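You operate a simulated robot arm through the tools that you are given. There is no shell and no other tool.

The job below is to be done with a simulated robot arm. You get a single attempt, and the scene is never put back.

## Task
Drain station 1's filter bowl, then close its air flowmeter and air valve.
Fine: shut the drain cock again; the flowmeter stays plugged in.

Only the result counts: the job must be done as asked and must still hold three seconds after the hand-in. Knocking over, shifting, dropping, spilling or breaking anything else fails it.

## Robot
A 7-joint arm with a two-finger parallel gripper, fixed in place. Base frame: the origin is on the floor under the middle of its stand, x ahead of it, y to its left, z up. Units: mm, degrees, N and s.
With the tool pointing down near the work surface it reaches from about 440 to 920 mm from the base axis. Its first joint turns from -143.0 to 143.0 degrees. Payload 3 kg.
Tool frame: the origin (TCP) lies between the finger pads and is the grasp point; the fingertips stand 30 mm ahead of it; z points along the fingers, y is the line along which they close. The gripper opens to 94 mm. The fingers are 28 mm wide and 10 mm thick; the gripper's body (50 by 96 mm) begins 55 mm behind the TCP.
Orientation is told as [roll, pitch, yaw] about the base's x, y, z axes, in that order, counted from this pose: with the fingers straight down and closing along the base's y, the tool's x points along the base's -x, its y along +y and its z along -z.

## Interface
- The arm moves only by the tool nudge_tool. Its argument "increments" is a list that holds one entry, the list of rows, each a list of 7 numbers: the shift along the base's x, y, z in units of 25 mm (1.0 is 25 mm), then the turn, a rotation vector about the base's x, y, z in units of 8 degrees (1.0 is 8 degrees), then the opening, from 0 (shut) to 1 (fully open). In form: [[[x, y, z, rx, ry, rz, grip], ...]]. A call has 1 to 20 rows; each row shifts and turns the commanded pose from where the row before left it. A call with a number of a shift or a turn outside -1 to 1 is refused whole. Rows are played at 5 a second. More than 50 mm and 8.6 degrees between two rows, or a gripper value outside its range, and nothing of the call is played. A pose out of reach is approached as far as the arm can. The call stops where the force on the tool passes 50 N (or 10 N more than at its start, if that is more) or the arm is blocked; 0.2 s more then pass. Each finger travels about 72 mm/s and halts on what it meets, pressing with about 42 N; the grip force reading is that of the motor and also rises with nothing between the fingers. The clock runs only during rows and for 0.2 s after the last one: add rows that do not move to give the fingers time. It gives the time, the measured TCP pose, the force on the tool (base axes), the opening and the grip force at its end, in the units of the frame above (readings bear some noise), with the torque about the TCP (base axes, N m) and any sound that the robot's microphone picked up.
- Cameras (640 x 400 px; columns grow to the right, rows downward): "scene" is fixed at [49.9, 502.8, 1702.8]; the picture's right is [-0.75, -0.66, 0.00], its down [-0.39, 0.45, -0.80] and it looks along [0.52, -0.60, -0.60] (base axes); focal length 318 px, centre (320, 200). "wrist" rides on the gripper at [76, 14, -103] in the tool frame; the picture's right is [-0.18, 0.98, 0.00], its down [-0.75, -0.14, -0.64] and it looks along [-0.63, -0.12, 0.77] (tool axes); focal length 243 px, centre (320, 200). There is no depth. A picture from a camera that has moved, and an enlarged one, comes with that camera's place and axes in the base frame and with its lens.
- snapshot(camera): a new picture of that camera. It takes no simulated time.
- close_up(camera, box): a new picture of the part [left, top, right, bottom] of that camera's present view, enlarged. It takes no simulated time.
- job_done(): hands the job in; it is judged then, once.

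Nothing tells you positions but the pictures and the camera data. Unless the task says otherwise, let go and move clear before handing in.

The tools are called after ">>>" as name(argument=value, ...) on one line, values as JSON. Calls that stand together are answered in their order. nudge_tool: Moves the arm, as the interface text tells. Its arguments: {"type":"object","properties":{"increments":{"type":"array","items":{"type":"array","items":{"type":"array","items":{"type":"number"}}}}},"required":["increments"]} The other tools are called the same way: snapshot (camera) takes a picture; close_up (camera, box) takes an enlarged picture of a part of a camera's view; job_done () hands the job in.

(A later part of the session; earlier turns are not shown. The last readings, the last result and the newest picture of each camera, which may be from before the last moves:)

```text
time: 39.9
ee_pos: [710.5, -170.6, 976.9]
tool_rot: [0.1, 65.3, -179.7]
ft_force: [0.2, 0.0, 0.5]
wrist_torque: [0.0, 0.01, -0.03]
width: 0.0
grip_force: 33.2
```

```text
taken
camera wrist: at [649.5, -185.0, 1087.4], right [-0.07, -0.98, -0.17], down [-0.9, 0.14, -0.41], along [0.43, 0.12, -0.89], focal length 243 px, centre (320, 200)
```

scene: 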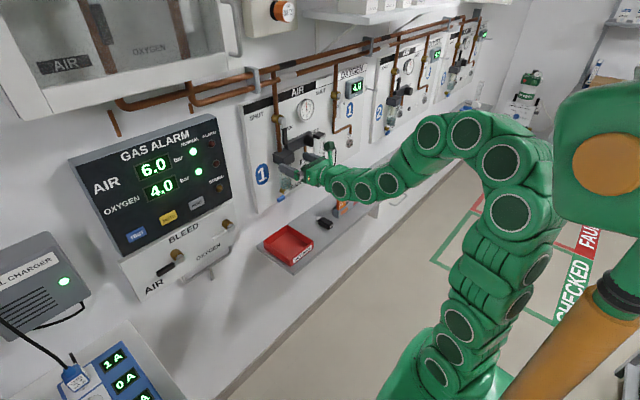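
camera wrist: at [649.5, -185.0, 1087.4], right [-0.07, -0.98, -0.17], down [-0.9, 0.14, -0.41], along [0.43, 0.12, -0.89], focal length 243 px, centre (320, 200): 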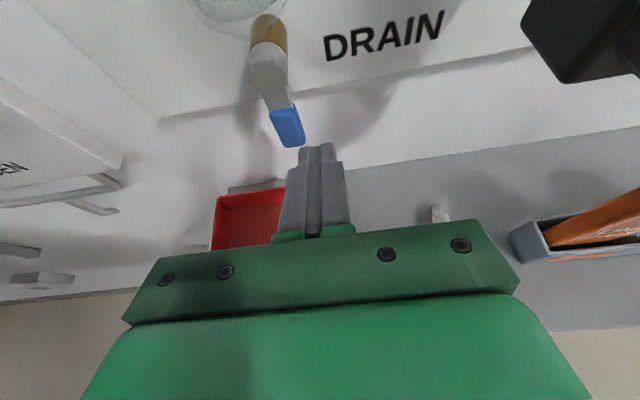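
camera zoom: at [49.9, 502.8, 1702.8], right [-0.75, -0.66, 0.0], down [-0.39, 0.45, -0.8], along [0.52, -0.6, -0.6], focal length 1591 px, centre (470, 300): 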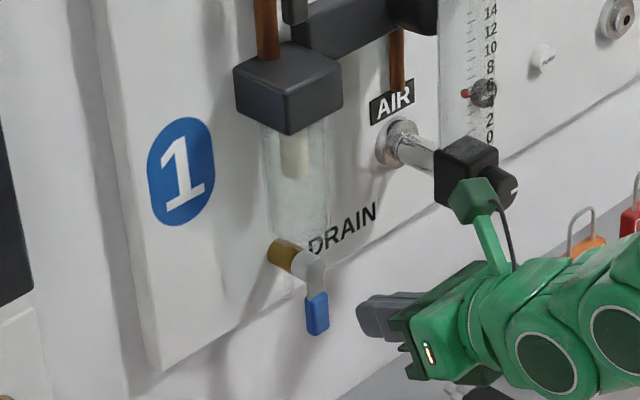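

The bowl looks empty now. I'll zoom in to confirm before closing.

>>> close_up(camera="scene", box=[270, 160, 310, 210])

>>> close_up(camera="wrist", box=[180, 0, 400, 140])

```text
8.00 times, centred on (290, 185) of scene
camera zoom: at [49.9, 502.8, 1702.8], right [-0.75, -0.66, 0.0], down [-0.39, 0.45, -0.8], along [0.52, -0.6, -0.6], focal length 2545 px, centre (560, 320)
```

zoom: 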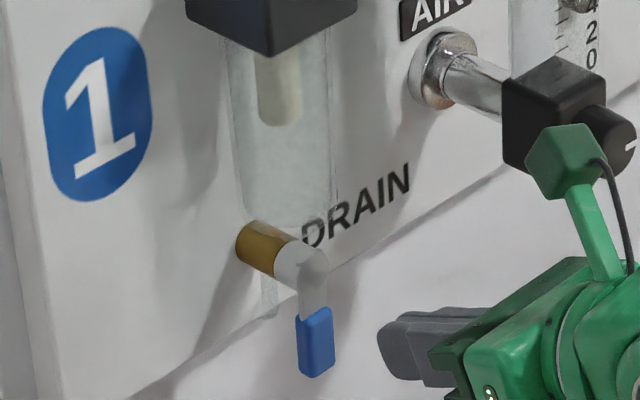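

```text
2.86 times, centred on (290, 70) of wrist
camera zoom: at [649.5, -185.0, 1087.4], right [-0.07, -0.98, -0.17], down [-0.9, 0.14, -0.41], along [0.43, 0.12, -0.89], focal length 693 px, centre (406, 571)
```

zoom: 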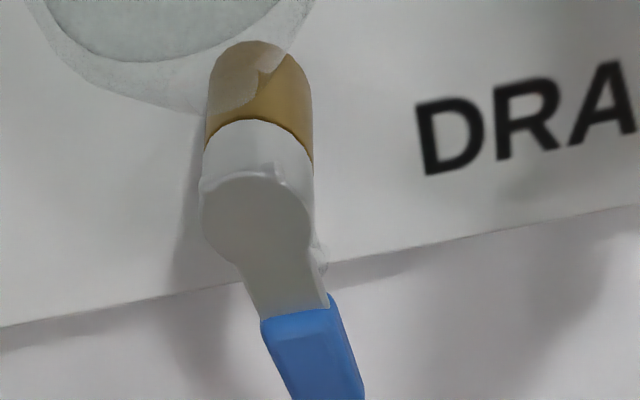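

Nearly nothing remains in the bowl. I'll place the closed fingers to the right of the lever, slightly less deep (to avoid the small outlet tube behind), and wait a few more seconds for full draining.

>>> nudge_tool(increments=[[[0, -0.3, -0.7, 0, 0, 0, 0], [0.75, 0, 0, 0, 0, 0, 0], [0.75, 0, 0, 0, 0, 0, 0], [0, 0, 0, 0, 0, 0, 0], [0, 0, 0, 0, 0, 0, 0], [0, 0, 0, 0, 0, 0, 0], [0, 0, 0, 0, 0, 0, 0], [0, 0, 0, 0, 0, 0, 0], [0, 0, 0, 0, 0, 0, 0], [0, 0, 0, 0, 0, 0, 0], [0, 0, 0, 0, 0, 0, 0], [0, 0, 0, 0, 0, 0, 0], [0, 0, 0, 0, 0, 0, 0], [0, 0, 0, 0, 0, 0, 0], [0, 0, 0, 0, 0, 0, 0], [0, 0, 0, 0, 0, 0, 0]]])

>>> close_up(camera="scene", box=[270, 160, 310, 210])

>>> snapshot(camera="wrist")

```text
time: 43.3
ee_pos: [747.8, -179.1, 960.1]
tool_rot: [0.1, 65.2, -179.8]
ft_force: [-0.3, -0.4, 0.4]
wrist_torque: [0.02, -0.01, 0.0]
width: 0.2
grip_force: 33.2
```

```text
8.00 times, centred on (290, 185) of scene
camera zoom: at [49.9, 502.8, 1702.8], right [-0.75, -0.66, 0.0], down [-0.39, 0.45, -0.8], along [0.52, -0.6, -0.6], focal length 2545 px, centre (560, 320)
```

zoom: 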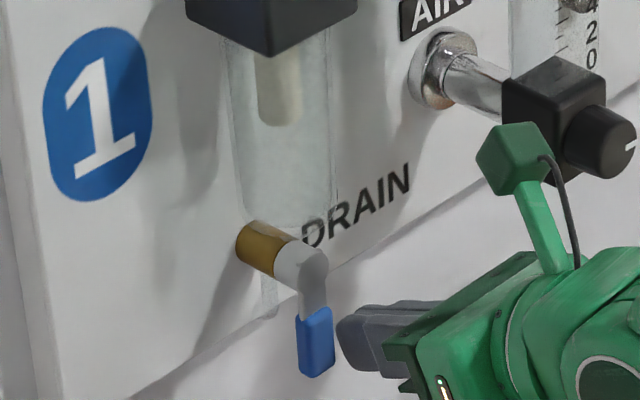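

```text
taken
camera wrist: at [686.1, -193.0, 1069.1], right [-0.07, -0.98, -0.17], down [-0.9, 0.14, -0.41], along [0.43, 0.12, -0.89], focal length 243 px, centre (320, 200)
```

wrist: 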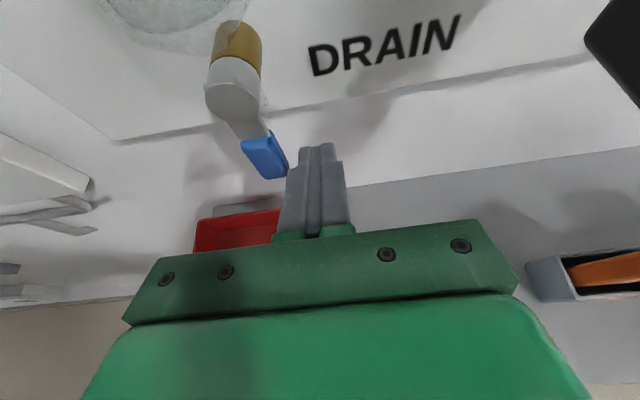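

The bowl is empty. Now I'll sweep the lever from right to left and up, back to its horizontal shut position.

>>> nudge_tool(increments=[[[0, 0.6, -0.08, 0, 0, 0, 0], [0, 0.4, -0.12, 0, 0, 0, 0], [0, 0.4, 0.08, 0, 0, 0, 0], [0, 0.36, 0.2, 0, 0, 0, 0], [0, 0.28, 0.28, 0, 0, 0, 0], [0, 0.2, 0.3, 0, 0, 0, 0], [0, 0, 0, 0, 0, 0, 0]]])

>>> snapshot(camera="wrist")

>>> close_up(camera="scene", box=[270, 160, 310, 210])

```text
time: 44.9
ee_pos: [747.9, -122.8, 977.4]
tool_rot: [0.1, 65.2, -179.7]
ft_force: [-0.6, 0.3, -1.2]
wrist_torque: [0.01, 0.0, -0.02]
width: 0.0
grip_force: 33.2
```

```text
taken
camera wrist: at [686.9, -136.4, 1086.5], right [-0.07, -0.98, -0.17], down [-0.9, 0.14, -0.42], along [0.43, 0.12, -0.89], focal length 243 px, centre (320, 200)
```

wrist: 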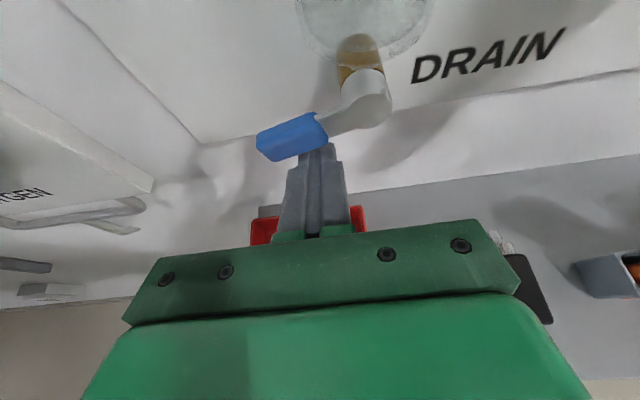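

```text
8.00 times, centred on (290, 185) of scene
camera zoom: at [49.9, 502.8, 1702.8], right [-0.75, -0.66, 0.0], down [-0.39, 0.45, -0.8], along [0.52, -0.6, -0.6], focal length 2545 px, centre (560, 320)
```

zoom: 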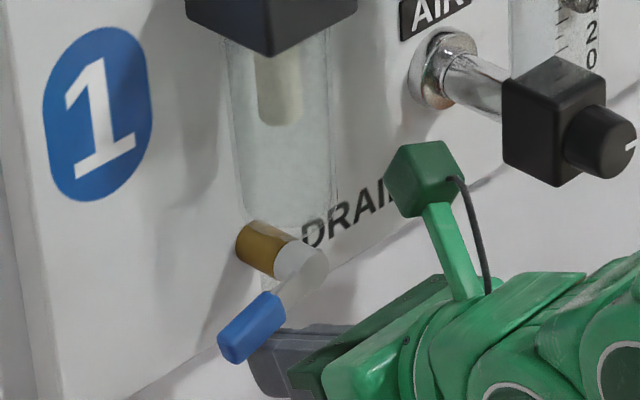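

The lever is most of the way back. I'll push up gently to its stop.

>>> nudge_tool(increments=[[[0, 0.16, 0.36, 0, 0, 0, 0], [0, 0.04, 0.16, 0, 0, 0, 0], [0, 0, 0.1, 0, 0, 0, 0], [0, 0, 0.1, 0, 0, 0, 0], [0, 0, 0.1, 0, 0, 0, 0], [0, 0, 0, 0, 0, 0, 0]]])

>>> snapshot(camera="wrist")

>>> close_up(camera="scene", box=[270, 160, 310, 210])

```text
time: 45.8
ee_pos: [745.7, -115.9, 987.9]
tool_rot: [0.0, 64.3, -179.7]
ft_force: [-0.7, 0.7, -5.0]
wrist_torque: [0.01, 0.08, -0.01]
width: 0.0
grip_force: 33.3
stopped in row 4: the force on the tool passed its limit at 54 N (the readings are from after the stop); the commanded pose is now the measured one
```

```text
taken
camera wrist: at [686.2, -130.7, 1098.2], right [-0.07, -0.98, -0.17], down [-0.91, 0.14, -0.4], along [0.42, 0.12, -0.9], focal length 243 px, centre (320, 200)
```

wrist: 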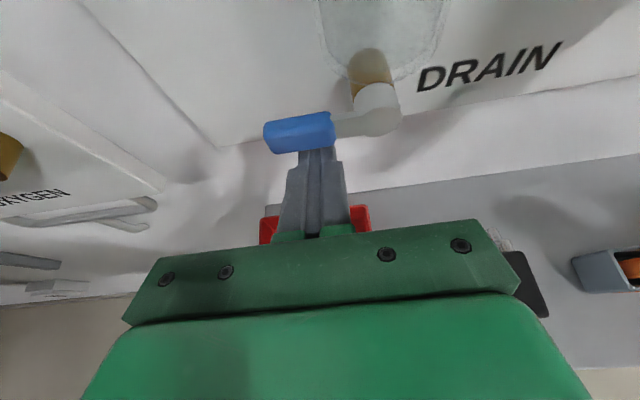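

```text
8.00 times, centred on (290, 185) of scene
camera zoom: at [49.9, 502.8, 1702.8], right [-0.75, -0.66, 0.0], down [-0.39, 0.45, -0.8], along [0.52, -0.6, -0.6], focal length 2545 px, centre (560, 320)
```

zoom: 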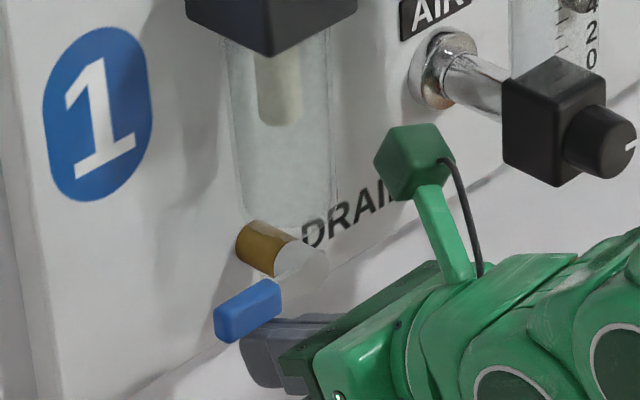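

The drain lever is back at its original shut position against the stop. I'll release it, back out, and reposition in front of the flowmeter to view its knob.

>>> nudge_tool(increments=[[[0, 0, -0.3, 0, 0, 0, 0], [-0.6, 0, 0, 0, 0, 0, 0], [-0.8, 0, 0, 0, 0, 0, 0], [-0.8, 0, 0.2, 0, 0, 0, 0], [-0.8, -0.2, 0.6, 0, 0, 0, 0], [-0.8, -0.6, 0.8, 0, 0, 0, 0], [0, -1, 0.8, 0, 0, 0, 0], [0, -1, 0.4, 0, 0, 0, 0], [0, -1, 0, 0, 0, 0, 0.5], [0, 0, 0, 0, 0, 0, 0.5], [0, 0, 0, 0, 0, 0, 0.5]]])

>>> snapshot(camera="wrist")

>>> snapshot(camera="scene")

```text
time: 48.2
ee_pos: [649.7, -212.3, 1049.3]
tool_rot: [0.0, 64.4, -179.8]
ft_force: [-0.4, 0.3, 0.7]
wrist_torque: [0.01, 0.0, -0.06]
width: 47.0
grip_force: 0.1
```

```text
taken
camera wrist: at [590.3, -226.9, 1160.8], right [-0.07, -0.98, -0.17], down [-0.91, 0.14, -0.4], along [0.42, 0.12, -0.9], focal length 243 px, centre (320, 200)
```

wrist: 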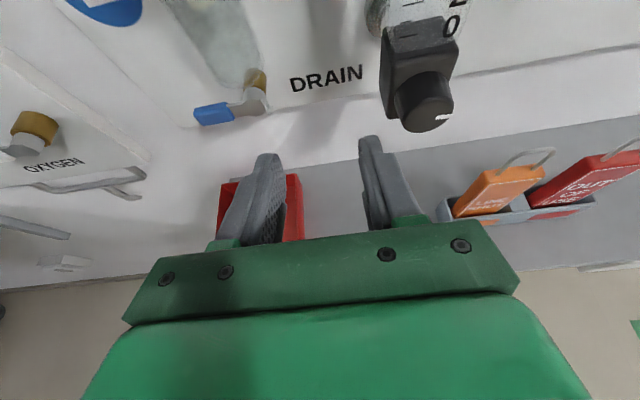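

```text
taken
```

scene: 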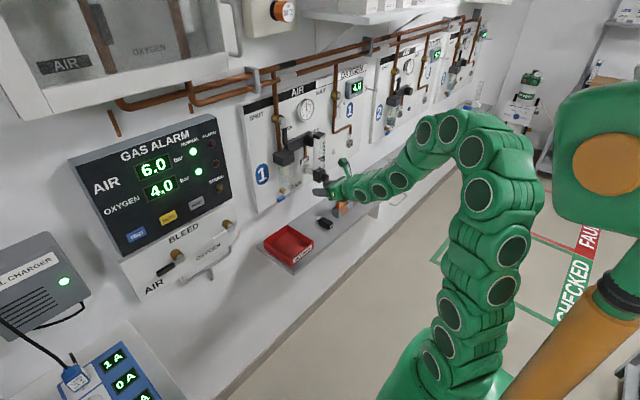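

The drain lever is shut. I'll zoom in on the flowmeter knob from here.

>>> close_up(camera="wrist", box=[340, 0, 500, 140])

>>> close_up(camera="scene", box=[300, 130, 350, 200])

```text
2.86 times, centred on (420, 70) of wrist
camera zoom: at [590.3, -226.9, 1160.8], right [-0.07, -0.98, -0.17], down [-0.91, 0.14, -0.4], along [0.42, 0.12, -0.9], focal length 693 px, centre (34, 571)
```

zoom: 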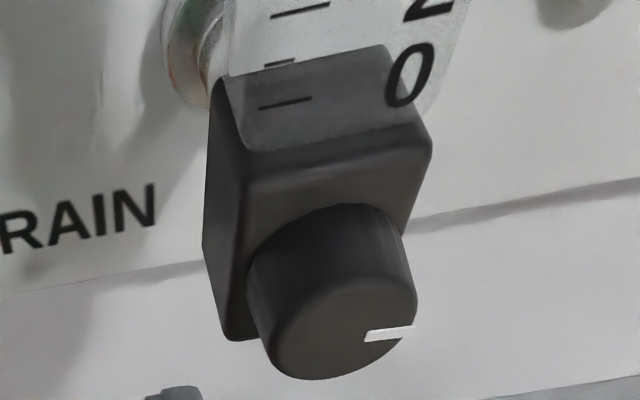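

```text
5.71 times, centred on (325, 165) of scene
camera zoom: at [49.9, 502.8, 1702.8], right [-0.75, -0.66, 0.0], down [-0.39, 0.45, -0.8], along [0.52, -0.6, -0.6], focal length 1818 px, centre (291, 400)
```

zoom: 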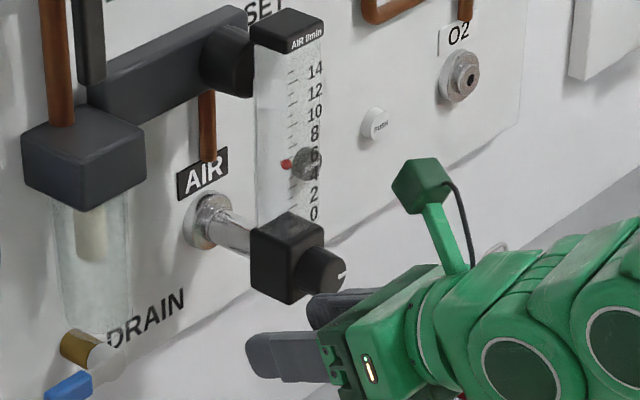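

Combining views, I take the knob's front face centre at about (700, -284, 1028), radius ~16 mm, axis along x. I'll line up in front of it with the gripper open and see if I can reduce the tilt.

>>> nudge_tool(increments=[[[-0.2, -1, -0.2, 0, 0, 0, 0.7], [-0.2, -1, -0.2, 0, 0, 0, 0.7], [0, -0.87, 0, 0, 0, 0, 0.7], [0, 0, 0, 0, -0.5, 0, 0.7], [0, 0, 0, 0, 0, 0, 0.7]]])

>>> nudge_tool(increments=[[[0, 0, 0, 0, -0.5, 0, 0.7], [0, 0, 0, 0, -0.5, 0, 0.7], [0, 0, 0, 0, 0, 0, 0.7]]])

>>> snapshot(camera="wrist")

```text
time: 49.4
ee_pos: [641.2, -284.6, 1041.8]
tool_rot: [0.0, 68.5, -179.7]
ft_force: [-0.6, -0.6, -1.1]
wrist_torque: [-0.02, -0.01, 0.02]
width: 65.7
grip_force: 0.1
```

```text
time: 50.2
ee_pos: [641.1, -285.0, 1040.4]
tool_rot: [0.5, 76.5, -179.3]
ft_force: [-0.2, 0.6, -0.1]
wrist_torque: [0.01, 0.0, -0.01]
width: 65.7
grip_force: 0.1
```

```text
taken
camera wrist: at [558.7, -298.5, 1136.7], right [-0.04, -0.98, -0.18], down [-0.8, 0.14, -0.58], along [0.6, 0.12, -0.79], focal length 243 px, centre (320, 200)
```

wrist: 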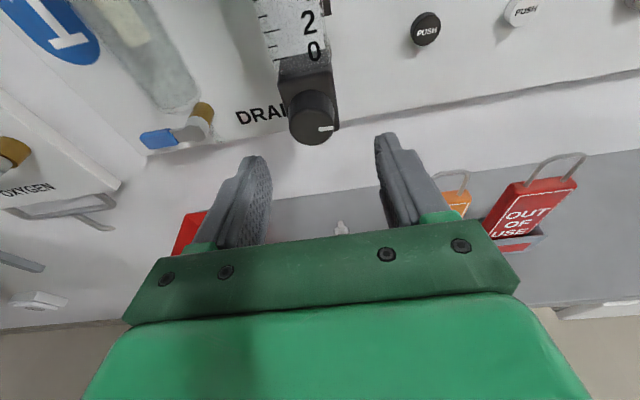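

The tilt reduced to 13.5° with no complaint. I'll continue leveling.

>>> nudge_tool(increments=[[[0, 0, 0, 0, -0.5, 0, 0.7], [0, 0, 0, 0, -0.5, 0, 0.7], [0, 0, 0, 0, 0, 0, 0.7]]])

>>> snapshot(camera="wrist")

>>> close_up(camera="wrist", box=[220, 40, 420, 200])

```text
time: 51.0
ee_pos: [641.1, -282.6, 1040.9]
tool_rot: [0.7, 84.4, -178.9]
ft_force: [0.5, 0.4, 0.4]
wrist_torque: [-0.01, -0.04, -0.01]
width: 65.5
grip_force: 0.1
```

```text
taken
camera wrist: at [546.1, -298.2, 1123.7], right [-0.01, -0.98, -0.18], down [-0.71, 0.14, -0.69], along [0.7, 0.12, -0.7], focal length 243 px, centre (320, 200)
```

wrist: 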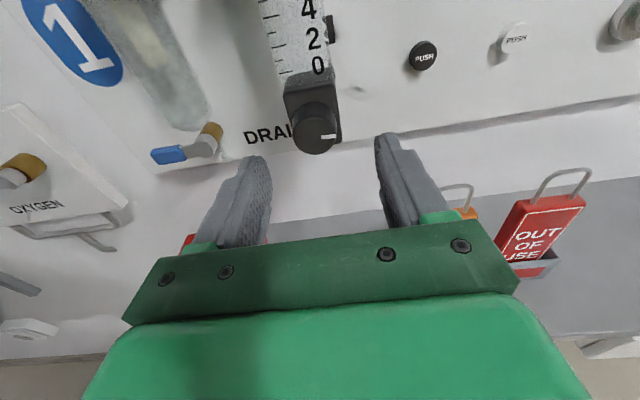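

```text
2.50 times, centred on (320, 120) of wrist
camera zoom: at [546.1, -298.2, 1123.7], right [-0.01, -0.98, -0.18], down [-0.71, 0.14, -0.69], along [0.7, 0.12, -0.7], focal length 606 px, centre (320, 400)
```

zoom: 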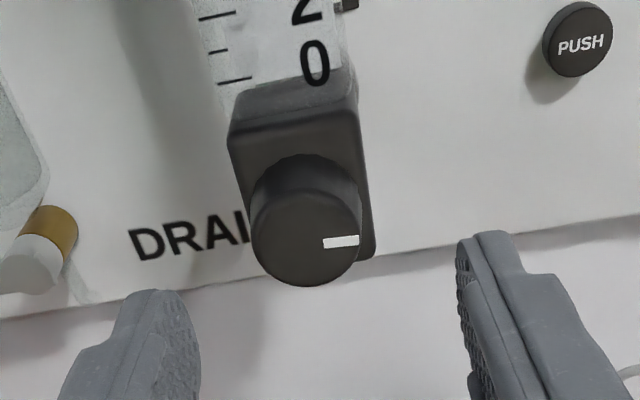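

Now only ~5.6° off level. Refined: knob front centre ≈ (694, -280, 1038), radius ~15.5 mm, length ~20 mm. I'll pre-rotate the gripper counter-clockwise by ~40° in free space so I have range to turn clockwise after gripping.

>>> nudge_tool(increments=[[[0, 0.1, -0.08, -1, 0, 0, 0.7], [0, 0, 0, -1, 0, 0, 0.7], [0, 0, 0, -1, 0, 0, 0.7], [0, 0, 0, -1, 0, 0, 0.7], [0, 0, 0, -1, 0, 0, 0.7], [0, 0, 0, 0, 0, 0, 0.7]]])

>>> snapshot(camera="wrist")

>>> close_up(camera="scene", box=[270, 110, 430, 230])

```text
time: 52.4
ee_pos: [640.2, -281.0, 1038.4]
tool_rot: [83.1, 49.3, -98.6]
ft_force: [0.5, -0.1, 0.2]
wrist_torque: [0.01, -0.04, 0.05]
width: 65.9
grip_force: 0.0
```

```text
taken
camera wrist: at [545.9, -236.8, 1111.0], right [-0.01, -0.87, 0.49], down [-0.71, -0.34, -0.61], along [0.7, -0.36, -0.62], focal length 243 px, centre (320, 200)
```

wrist: 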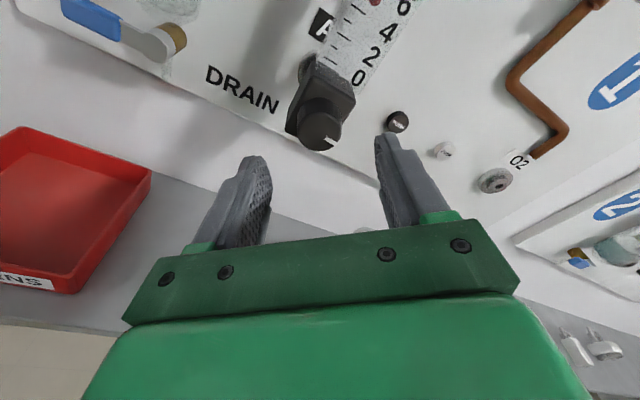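

```text
3.33 times, centred on (350, 170) of scene
camera zoom: at [49.9, 502.8, 1702.8], right [-0.75, -0.66, 0.0], down [-0.39, 0.45, -0.8], along [0.52, -0.6, -0.6], focal length 1060 px, centre (220, 300)
```

zoom: 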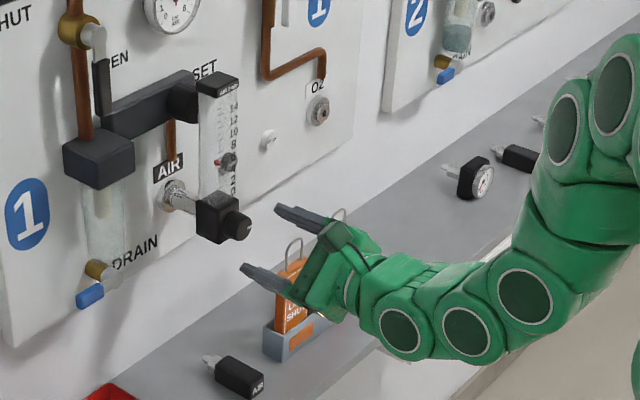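

Aligned well: the knob is centred between the open fingers. I'll advance so the fingertips straddle the knob (stopping short of the block) and close on it.

>>> nudge_tool(increments=[[[0.5, 0.02, 0, 0, 0, 0, 0.7], [0.5, 0, 0, 0, 0, 0, 0.7], [0.5, 0, 0, 0, 0, 0, 0.7], [0, 0, 0, 0, 0, 0, 0.7]]])

>>> close_up(camera="scene", box=[290, 130, 370, 200])

>>> snapshot(camera="wrist")

```text
time: 53.4
ee_pos: [678.9, -279.3, 1038.7]
tool_rot: [83.2, 49.4, -98.5]
ft_force: [0.2, 0.4, -0.2]
wrist_torque: [-0.01, 0.02, -0.05]
width: 66.0
grip_force: 0.0
```

```text
5.71 times, centred on (330, 165) of scene
camera zoom: at [49.9, 502.8, 1702.8], right [-0.75, -0.66, 0.0], down [-0.39, 0.45, -0.8], along [0.52, -0.6, -0.6], focal length 1818 px, centre (263, 400)
```

zoom: 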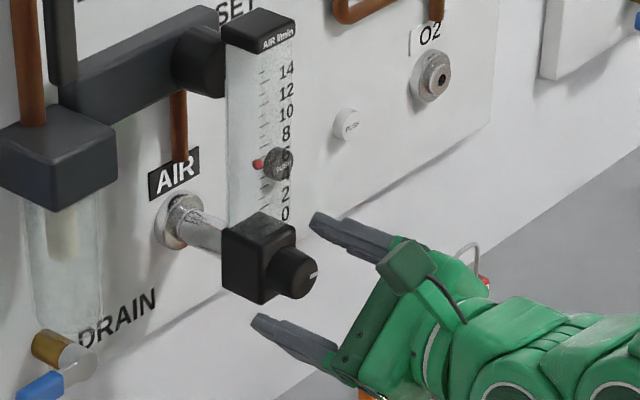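

```text
taken
camera wrist: at [583.9, -235.5, 1112.4], right [-0.01, -0.87, 0.49], down [-0.71, -0.34, -0.62], along [0.7, -0.36, -0.61], focal length 243 px, centre (320, 200)
```

wrist: 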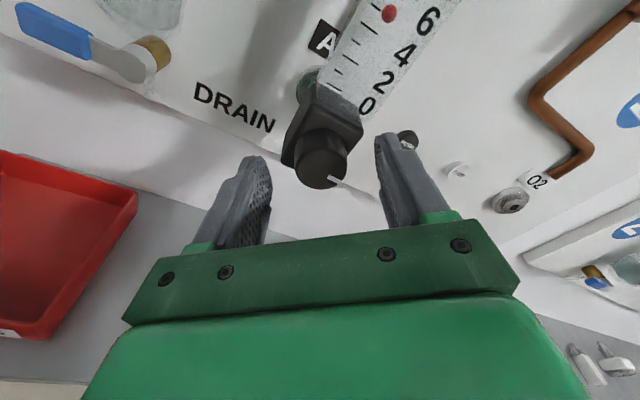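

The fingers straddle the knob symmetrically. Closing now.

>>> nudge_tool(increments=[[[0, 0, 0, 0, 0, 0, 0.5], [0, 0, 0, 0, 0, 0, 0.4], [0, 0, 0, 0, 0, 0, 0.3], [0, 0, 0, 0, 0, 0, 0.2], [0, 0, 0, 0, 0, 0, 0.2]]])

>>> snapshot(camera="wrist")

```text
time: 54.6
ee_pos: [678.1, -280.6, 1040.6]
tool_rot: [83.3, 49.6, -98.5]
ft_force: [6.1, -11.5, 8.9]
wrist_torque: [0.0, -0.22, -0.37]
width: 30.3
grip_force: 41.7
```

```text
taken
camera wrist: at [583.7, -236.1, 1112.6], right [-0.01, -0.87, 0.49], down [-0.71, -0.34, -0.62], along [0.7, -0.36, -0.61], focal length 243 px, centre (320, 200)
```

wrist: 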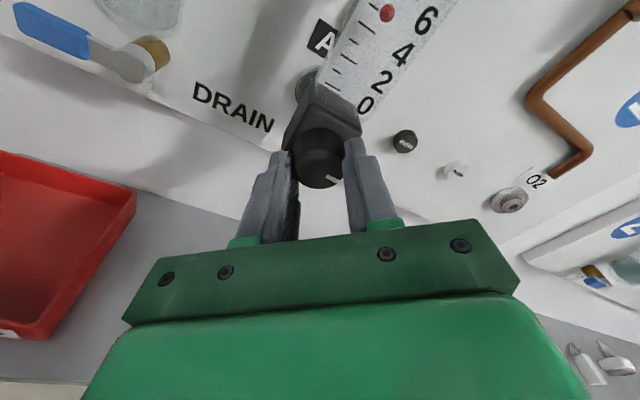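

The knob is gripped (30 mm wide). I'll zoom in to check the centring along the finger width before turning.

>>> close_up(camera="wrist", box=[260, 100, 380, 220])

```text
3.33 times, centred on (320, 160) of wrist
camera zoom: at [583.7, -236.1, 1112.6], right [-0.01, -0.87, 0.49], down [-0.71, -0.34, -0.62], along [0.7, -0.36, -0.61], focal length 809 px, centre (320, 333)
```

zoom: 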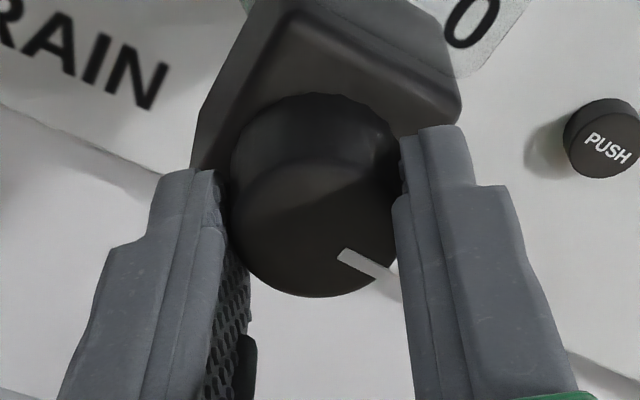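

Well centred. I'll turn the knob clockwise (positive about x) by 40° and watch the float.

>>> nudge_tool(increments=[[[0, -0.05, 0.04, 0.5, 0, 0, 0.2], [0, -0.01, 0, 1, 0, 0, 0.2], [0, -0.01, 0, 1, 0, 0, 0.2], [0, -0.01, 0, 1, 0, 0, 0.2], [0, -0.01, 0, 1, 0, 0, 0.2], [0, 0, 0, 0.5, 0, 0, 0.2], [0, 0, 0, 0, 0, 0, 0.2]]])

>>> snapshot(camera="wrist")

>>> close_up(camera="scene", box=[290, 130, 370, 200])

```text
time: 56.2
ee_pos: [678.6, -280.9, 1040.0]
tool_rot: [0.2, 84.4, -179.4]
ft_force: [-11.2, 12.0, 0.9]
wrist_torque: [0.01, 0.26, 0.41]
width: 30.3
grip_force: 42.1
```

```text
taken
camera wrist: at [583.4, -295.4, 1123.3], right [-0.01, -0.98, -0.18], down [-0.71, 0.14, -0.69], along [0.7, 0.12, -0.7], focal length 243 px, centre (320, 200)
```

wrist: 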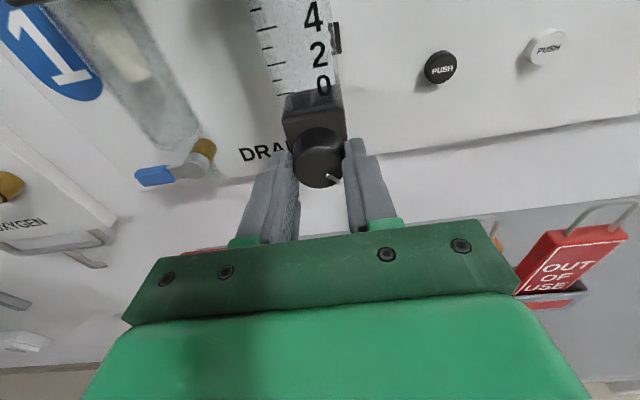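

```text
5.71 times, centred on (330, 165) of scene
camera zoom: at [49.9, 502.8, 1702.8], right [-0.75, -0.66, 0.0], down [-0.39, 0.45, -0.8], along [0.52, -0.6, -0.6], focal length 1818 px, centre (263, 400)
```

zoom: 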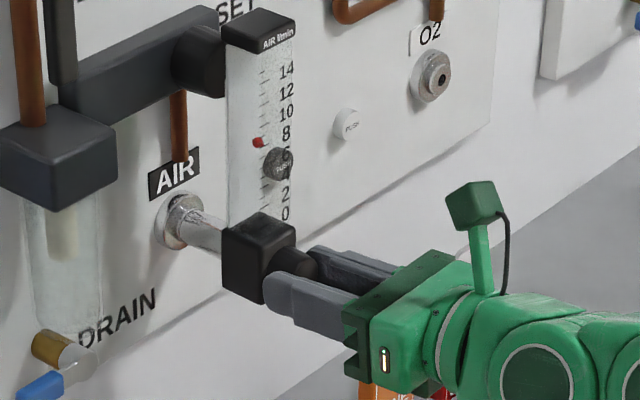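

The red float rose (about 5.5 → 7.5 l/min), so on this flowmeter clockwise opens it. I'll turn the other way, counter-clockwise, to close it.

>>> nudge_tool(increments=[[[0, 0.03, 0, -0.5, 0, 0, 0.2], [0, 0.01, 0, -1, 0, 0, 0.2], [0, 0.01, 0, -1, 0, 0, 0.2], [0, 0.01, 0, -1, 0, 0, 0.2], [0, 0.01, 0, -1, 0, 0, 0.2], [0, 0.01, 0, -1, 0, 0, 0.2], [0, 0, 0, -1, 0, 0, 0.2], [0, 0, 0, -1, 0, 0, 0.2], [0, 0, 0, -1, 0, 0, 0.2], [0, 0, 0, -0.5, 0, 0, 0.2], [0, 0, 0, 0, 0, 0, 0.2]]])

>>> snapshot(camera="wrist")

>>> close_up(camera="scene", box=[290, 130, 370, 200])

```text
time: 58.6
ee_pos: [677.6, -279.2, 1040.1]
tool_rot: [87.8, 17.7, -95.7]
ft_force: [0.9, -12.8, -2.1]
wrist_torque: [0.02, 0.23, -0.6]
width: 30.4
grip_force: 41.9
```

```text
taken
camera wrist: at [583.8, -203.0, 1078.2], right [-0.01, -0.48, 0.88], down [-0.71, -0.61, -0.34], along [0.7, -0.63, -0.33], focal length 243 px, centre (320, 200)
```

wrist: 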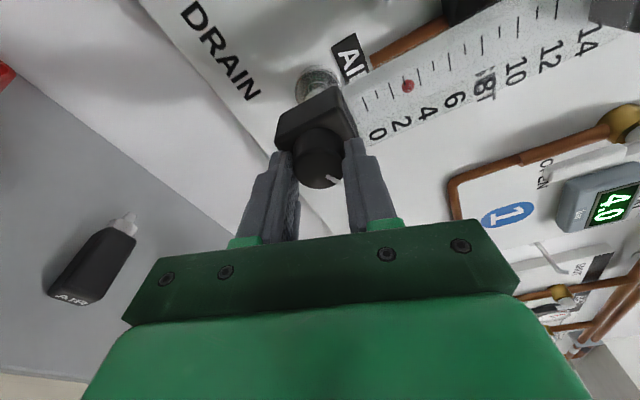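

```text
5.71 times, centred on (330, 165) of scene
camera zoom: at [49.9, 502.8, 1702.8], right [-0.75, -0.66, 0.0], down [-0.39, 0.45, -0.8], along [0.52, -0.6, -0.6], focal length 1818 px, centre (263, 400)
```

zoom: 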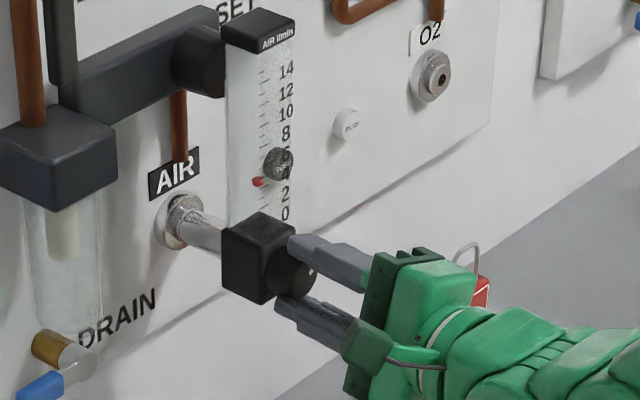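

The float dropped to about 3 l/min. Continuing counter-clockwise in smaller batches.

>>> nudge_tool(increments=[[[0, 0, 0, -1, 0, 0, 0.2], [0, 0, 0, -1, 0, 0, 0.2], [0, 0, 0, -1, 0, 0, 0.2], [0, 0, 0, 0, 0, 0, 0.2]]])

>>> close_up(camera="scene", box=[290, 130, 370, 200])

>>> snapshot(camera="wrist")

```text
time: 59.6
ee_pos: [678.1, -280.6, 1039.8]
tool_rot: [90.3, -6.3, -95.5]
ft_force: [5.0, -7.0, 0.5]
wrist_torque: [0.01, -0.01, -0.08]
width: 30.3
grip_force: 41.5
```

```text
5.71 times, centred on (330, 165) of scene
camera zoom: at [49.9, 502.8, 1702.8], right [-0.75, -0.66, 0.0], down [-0.39, 0.45, -0.8], along [0.52, -0.6, -0.6], focal length 1818 px, centre (263, 400)
```

zoom: 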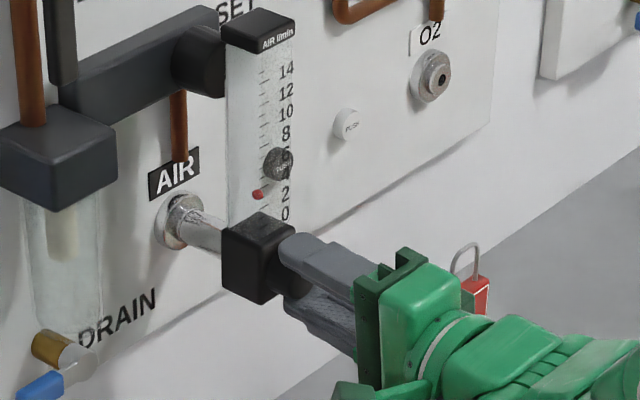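

```text
taken
camera wrist: at [583.6, -193.2, 1043.3], right [-0.01, -0.08, 1.0], down [-0.71, -0.7, -0.06], along [0.7, -0.71, -0.05], focal length 243 px, centre (320, 200)
```

wrist: 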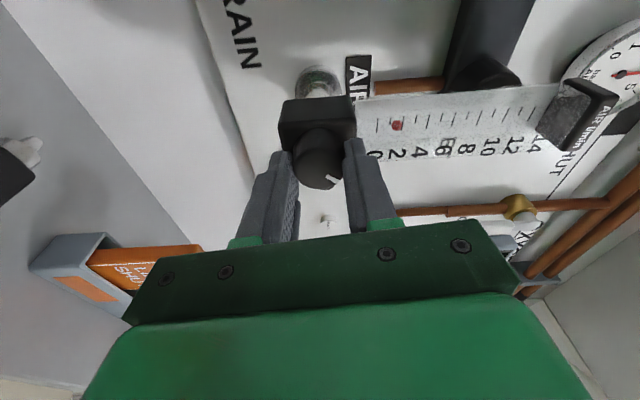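

Float is around 2. Continuing another ~32°.

>>> nudge_tool(increments=[[[0, 0, 0, -1, 0, 0, 0.2], [0, 0, 0, -1, 0, 0, 0.2], [0, 0, 0, -1, 0, 0, 0.2], [0, 0, 0, -1, 0, 0, 0.2], [0, 0, 0, 0, 0, 0, 0.2]]])

>>> close_up(camera="scene", box=[290, 130, 370, 200])

>>> snapshot(camera="wrist")

```text
time: 60.8
ee_pos: [677.7, -279.4, 1039.8]
tool_rot: [94.0, -38.0, -97.1]
ft_force: [13.1, 0.1, 0.2]
wrist_torque: [-0.02, -0.03, 0.18]
width: 30.2
grip_force: 42.0
```

```text
5.71 times, centred on (330, 165) of scene
camera zoom: at [49.9, 502.8, 1702.8], right [-0.75, -0.66, 0.0], down [-0.39, 0.45, -0.8], along [0.52, -0.6, -0.6], focal length 1818 px, centre (263, 400)
```

zoom: 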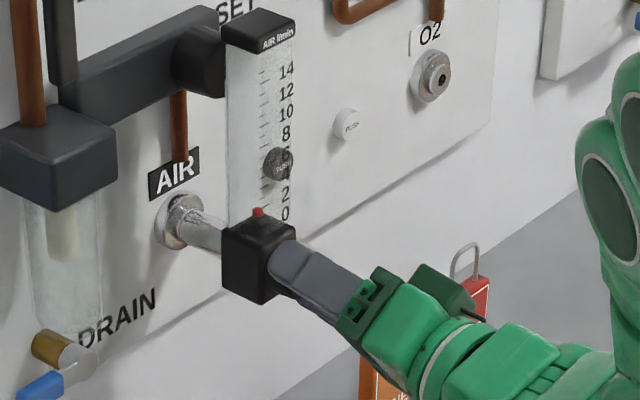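

```text
taken
camera wrist: at [583.5, -203.4, 996.3], right [-0.01, 0.46, 0.89], down [-0.71, -0.63, 0.32], along [0.7, -0.63, 0.34], focal length 243 px, centre (320, 200)
```

wrist: 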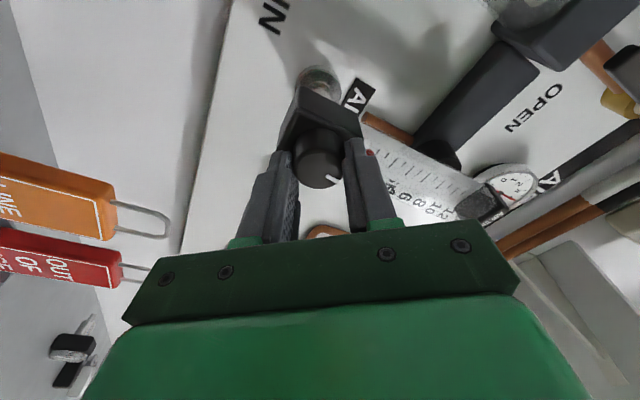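

Float is nearly at 0. I'll zoom in and then continue a little more until it reaches its end stop.

>>> close_up(camera="scene", box=[305, 150, 335, 180])

>>> nudge_tool(increments=[[[0, 0, 0, -0.6, 0, 0, 0.2], [0, 0, 0, -0.6, 0, 0, 0.2], [0, 0, 0, 0, 0, 0, 0.2]]])

>>> close_up(camera="scene", box=[305, 150, 335, 180])

>>> close_up(camera="wrist", box=[260, 60, 460, 220])

```text
13.33 times, centred on (320, 165) of scene
camera zoom: at [49.9, 502.8, 1702.8], right [-0.75, -0.66, 0.0], down [-0.39, 0.45, -0.8], along [0.52, -0.6, -0.6], focal length 4242 px, centre (320, 667)
```

zoom: 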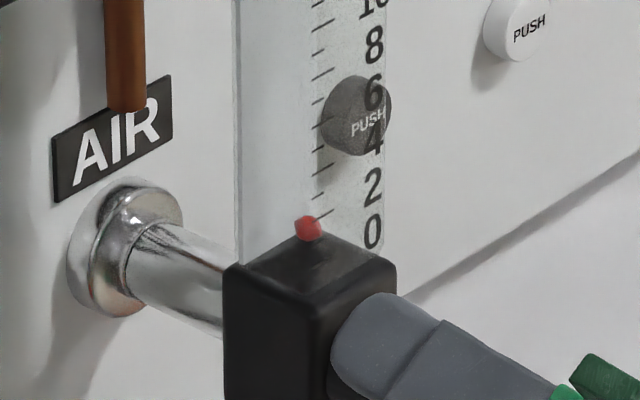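

```text
time: 61.6
ee_pos: [677.7, -280.0, 1040.7]
tool_rot: [95.8, -47.5, -98.3]
ft_force: [-8.5, 6.2, 12.4]
wrist_torque: [0.37, -0.5, 0.06]
width: 30.5
grip_force: 41.7
```

```text
13.33 times, centred on (320, 165) of scene
camera zoom: at [49.9, 502.8, 1702.8], right [-0.75, -0.66, 0.0], down [-0.39, 0.45, -0.8], along [0.52, -0.6, -0.6], focal length 4242 px, centre (320, 667)
```

zoom: 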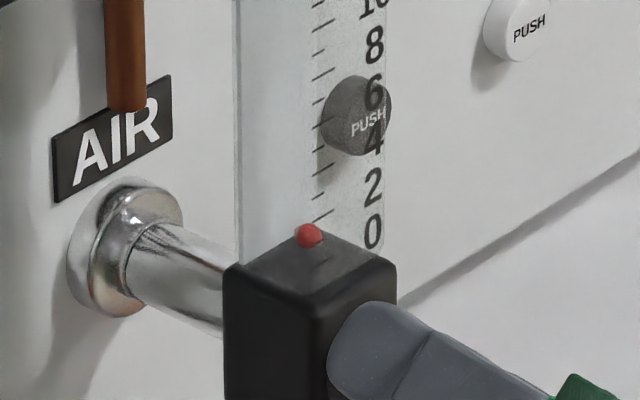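

```text
2.50 times, centred on (360, 140) of wrist
camera zoom: at [583.6, -211.8, 984.5], right [-0.01, 0.6, 0.8], down [-0.71, -0.56, 0.42], along [0.7, -0.56, 0.44], focal length 606 px, centre (220, 350)
```

zoom: 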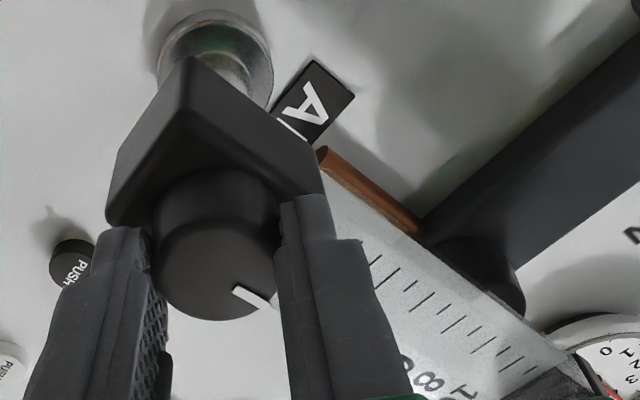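

The float sits at the bottom and the torque has jumped to 0.37 N·m, suggesting the stop. One more small turn to confirm.

>>> nudge_tool(increments=[[[0, 0, 0, -0.5, 0, 0, 0.2], [0, 0, 0, 0, 0, 0, 0.2]]])

>>> close_up(camera="scene", box=[305, 150, 335, 180])

>>> close_up(camera="wrist", box=[260, 60, 460, 220])

```text
time: 62.2
ee_pos: [678.9, -279.2, 1039.0]
tool_rot: [96.7, -51.4, -98.8]
ft_force: [-3.7, 6.7, 11.1]
wrist_torque: [0.15, -0.27, 0.27]
width: 30.2
grip_force: 41.8
```

```text
13.33 times, centred on (320, 165) of scene
camera zoom: at [49.9, 502.8, 1702.8], right [-0.75, -0.66, 0.0], down [-0.39, 0.45, -0.8], along [0.52, -0.6, -0.6], focal length 4242 px, centre (320, 667)
```

zoom: 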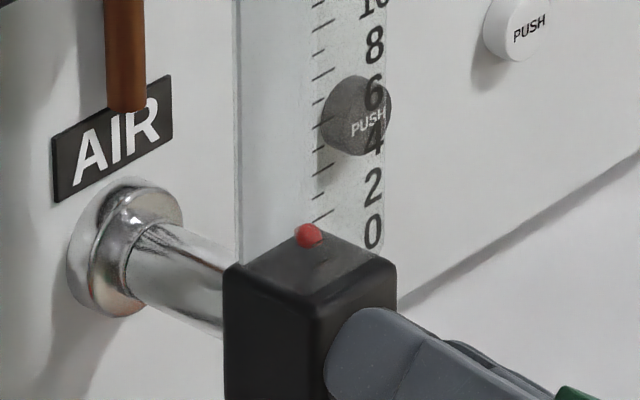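

```text
2.50 times, centred on (360, 140) of wrist
camera zoom: at [583.5, -215.4, 979.3], right [-0.01, 0.66, 0.75], down [-0.71, -0.53, 0.46], along [0.7, -0.53, 0.48], focal length 606 px, centre (220, 350)
```

zoom: 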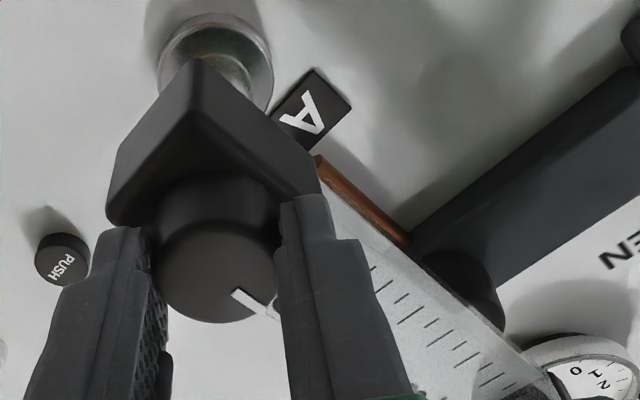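

The float doesn't move any further, so the flowmeter is closed. I'll release the knob and back straight out.

>>> nudge_tool(increments=[[[0, 0, 0, 0, 0, 0, 0.4], [0, 0, 0, 0, 0, 0, 0.6], [0, 0, 0, 0, 0, 0, 0.7], [0, 0, 0, 0, 0, 0, 0.7], [-0.5, 0, 0, 0, 0, 0, 0.7], [-1, 0, 0, 0, 0, 0, 0.7], [-1, 0, 0, 0, 0, 0, 0.7]]])

>>> close_up(camera="scene", box=[290, 130, 370, 200])

>>> snapshot(camera="wrist")

```text
time: 64.0
ee_pos: [605.3, -215.9, 947.7]
tool_rot: [61.0, -63.2, -52.7]
ft_force: [-0.6, 0.3, -0.7]
wrist_torque: [0.0, -0.01, 0.03]
width: 65.8
grip_force: 0.0
out of reach, approached as far as the arm can: row 7
stopped in row 7: the arm was blocked; the commanded pose is now the measured one
```

```text
5.71 times, centred on (330, 165) of scene
camera zoom: at [49.9, 502.8, 1702.8], right [-0.75, -0.66, 0.0], down [-0.39, 0.45, -0.8], along [0.52, -0.6, -0.6], focal length 1818 px, centre (263, 400)
```

zoom: 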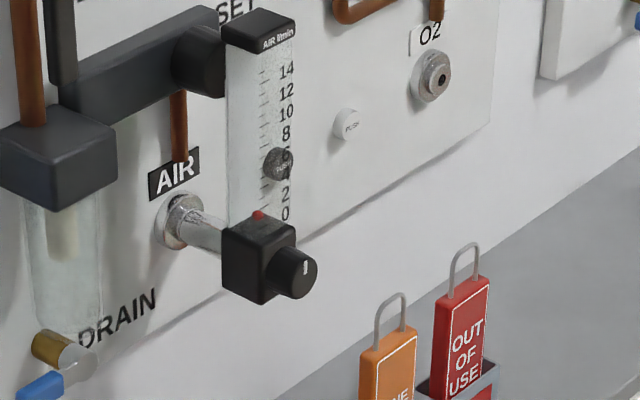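

```text
taken
camera wrist: at [484.5, -194.4, 905.5], right [-0.03, 0.83, 0.55], down [-0.4, -0.52, 0.76], along [0.92, -0.19, 0.35], focal length 243 px, centre (320, 200)
```

wrist: 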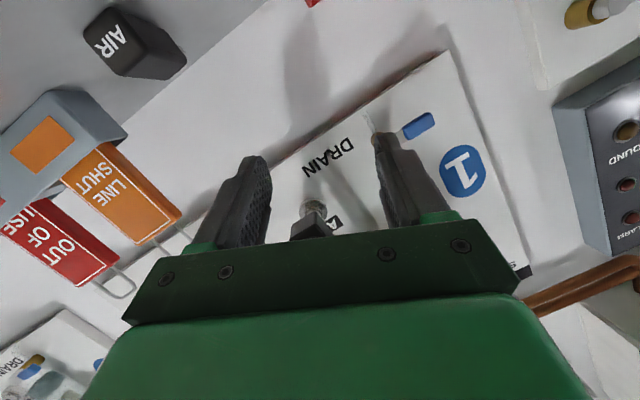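

The knob mark is at 12 o'clock and the float at 0 — closed. But the arm swung unexpectedly on the last row, so I'll check the whole scene for any disturbance.

>>> snapshot(camera="scene")

>>> close_up(camera="scene", box=[250, 100, 470, 280])

```text
taken
```

scene: 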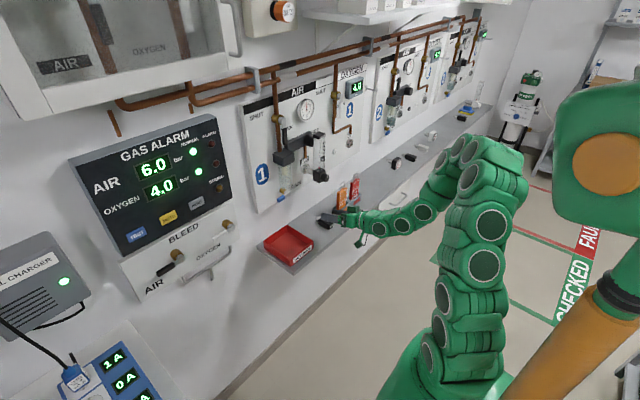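

```text
2.22 times, centred on (360, 190) of scene
camera zoom: at [49.9, 502.8, 1702.8], right [-0.75, -0.66, 0.0], down [-0.39, 0.45, -0.8], along [0.52, -0.6, -0.6], focal length 707 px, centre (231, 222)
```

zoom: 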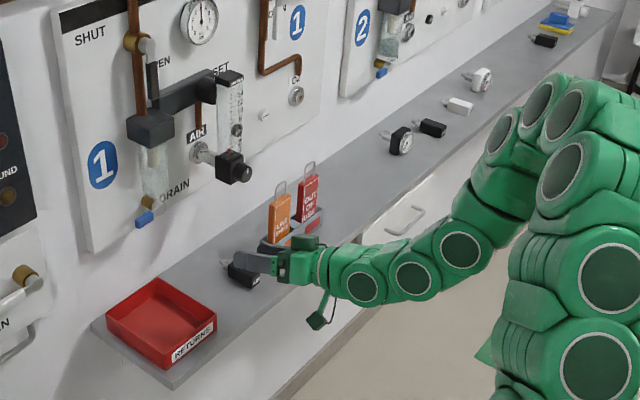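

Nothing appears disturbed; the arm merely re-configured above the shelf. The air valve lever pivots near (762, -150, 1287) with its end at about z=1212, hanging down (open); shut is to the left (+y). I'll raise the tool in clear space in front, closing the gripper.

>>> nudge_tool(increments=[[[-0.3, 0, 0.6, 0, 0, 0, 0.7], [-0.2, 0, 0.8, 0, 0, 0, 0.7], [0, 0, 0.8, 0, 0, 0, 0.7]]])

>>> snapshot(camera="scene")

```text
time: 64.8
ee_pos: [599.2, -221.1, 1003.0]
tool_rot: [60.8, -63.1, -52.4]
ft_force: [-0.2, -0.9, 0.3]
wrist_torque: [0.03, 0.03, 0.03]
width: 65.7
grip_force: 0.0
out of reach, approached as far as the arm can: row 1, 2
```

```text
taken
```

scene: 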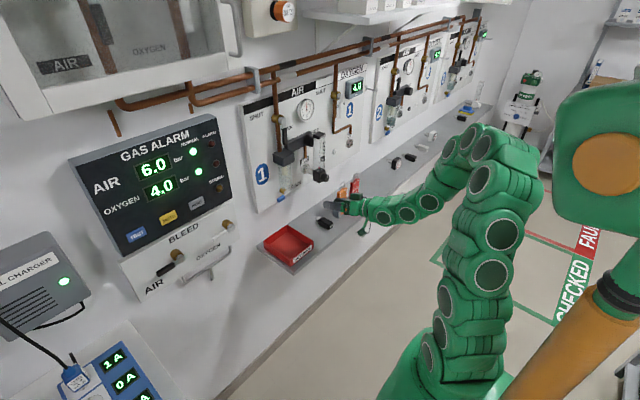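

Moving up works. I'll continue up while rotating the tool back about its axis toward camera-above.

>>> nudge_tool(increments=[[[0, 0, 0.9, 0, 0, 0, 0.5], [0, 0, 0.9, 0, 0, 0, 0.3], [0, 0, 0.9, 0.5, 0, 0, 0], [0, 0, 0.9, 0.8, 0, 0, 0], [0, 0, 0.9, 0.8, 0, 0, 0], [0, 0, 0.9, 0.8, 0, 0, 0]]])

```text
time: 66.2
ee_pos: [598.4, -222.6, 1137.0]
tool_rot: [79.9, -42.8, -68.1]
ft_force: [1.1, -0.3, -0.4]
wrist_torque: [0.02, 0.02, -0.03]
width: 0.0
grip_force: 33.3
```

Good. Let me read the camera axes to get the exact tool direction.

>>> snapshot(camera="wrist")

```text
taken
camera wrist: at [478.3, -187.4, 1107.1], right [-0.03, 0.55, 0.84], down [-0.4, -0.77, 0.49], along [0.92, -0.31, 0.24], focal length 243 px, centre (320, 200)
```

wrist: 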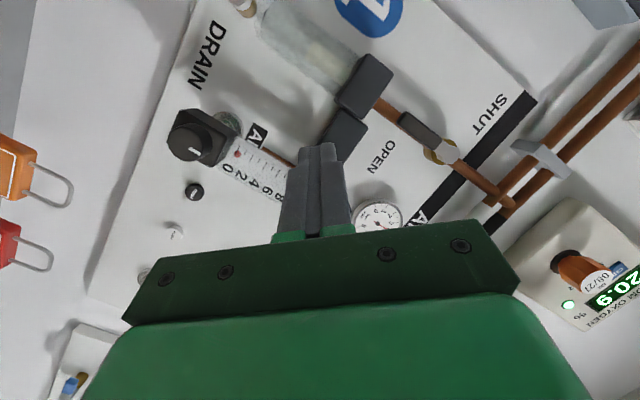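

I now place the valve lever at x≈771, y≈-149, pivot z≈1282, end z≈1205, with the pipe behind it at x≈793+. The current tool orientation (fingers closed, pointing forward and slightly left) is fine for pushing. I'll rise to lever height at the right of it first.

>>> nudge_tool(increments=[[[0, 0.3, 0.9, 0, 0, 0, 0], [0, 0.3, 0.9, 0, 0, 0, 0], [0, 0.3, 0.9, 0, 0, 0, 0], [0, 0.3, 0.94, 0, 0, 0, 0], [0, 0, 0, 0, 0, 0, 0]]])

>>> snapshot(camera="wrist")

```text
time: 67.4
ee_pos: [597.2, -190.5, 1228.1]
tool_rot: [79.9, -42.8, -68.1]
ft_force: [0.4, -0.3, 0.0]
wrist_torque: [-0.01, 0.01, 0.01]
width: 0.2
grip_force: 33.0
```

```text
taken
camera wrist: at [477.2, -156.2, 1198.4], right [-0.03, 0.55, 0.84], down [-0.4, -0.77, 0.49], along [0.92, -0.31, 0.24], focal length 243 px, centre (320, 200)
```

wrist: 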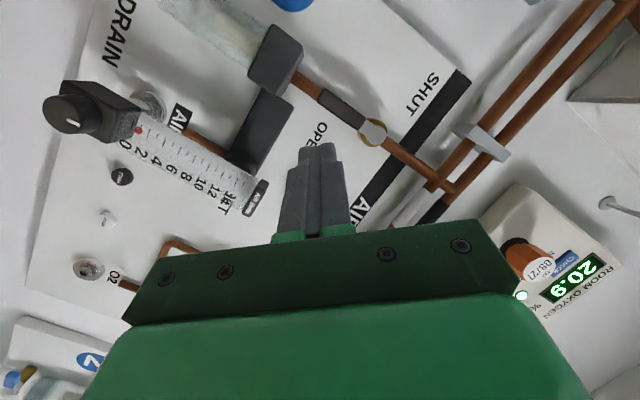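

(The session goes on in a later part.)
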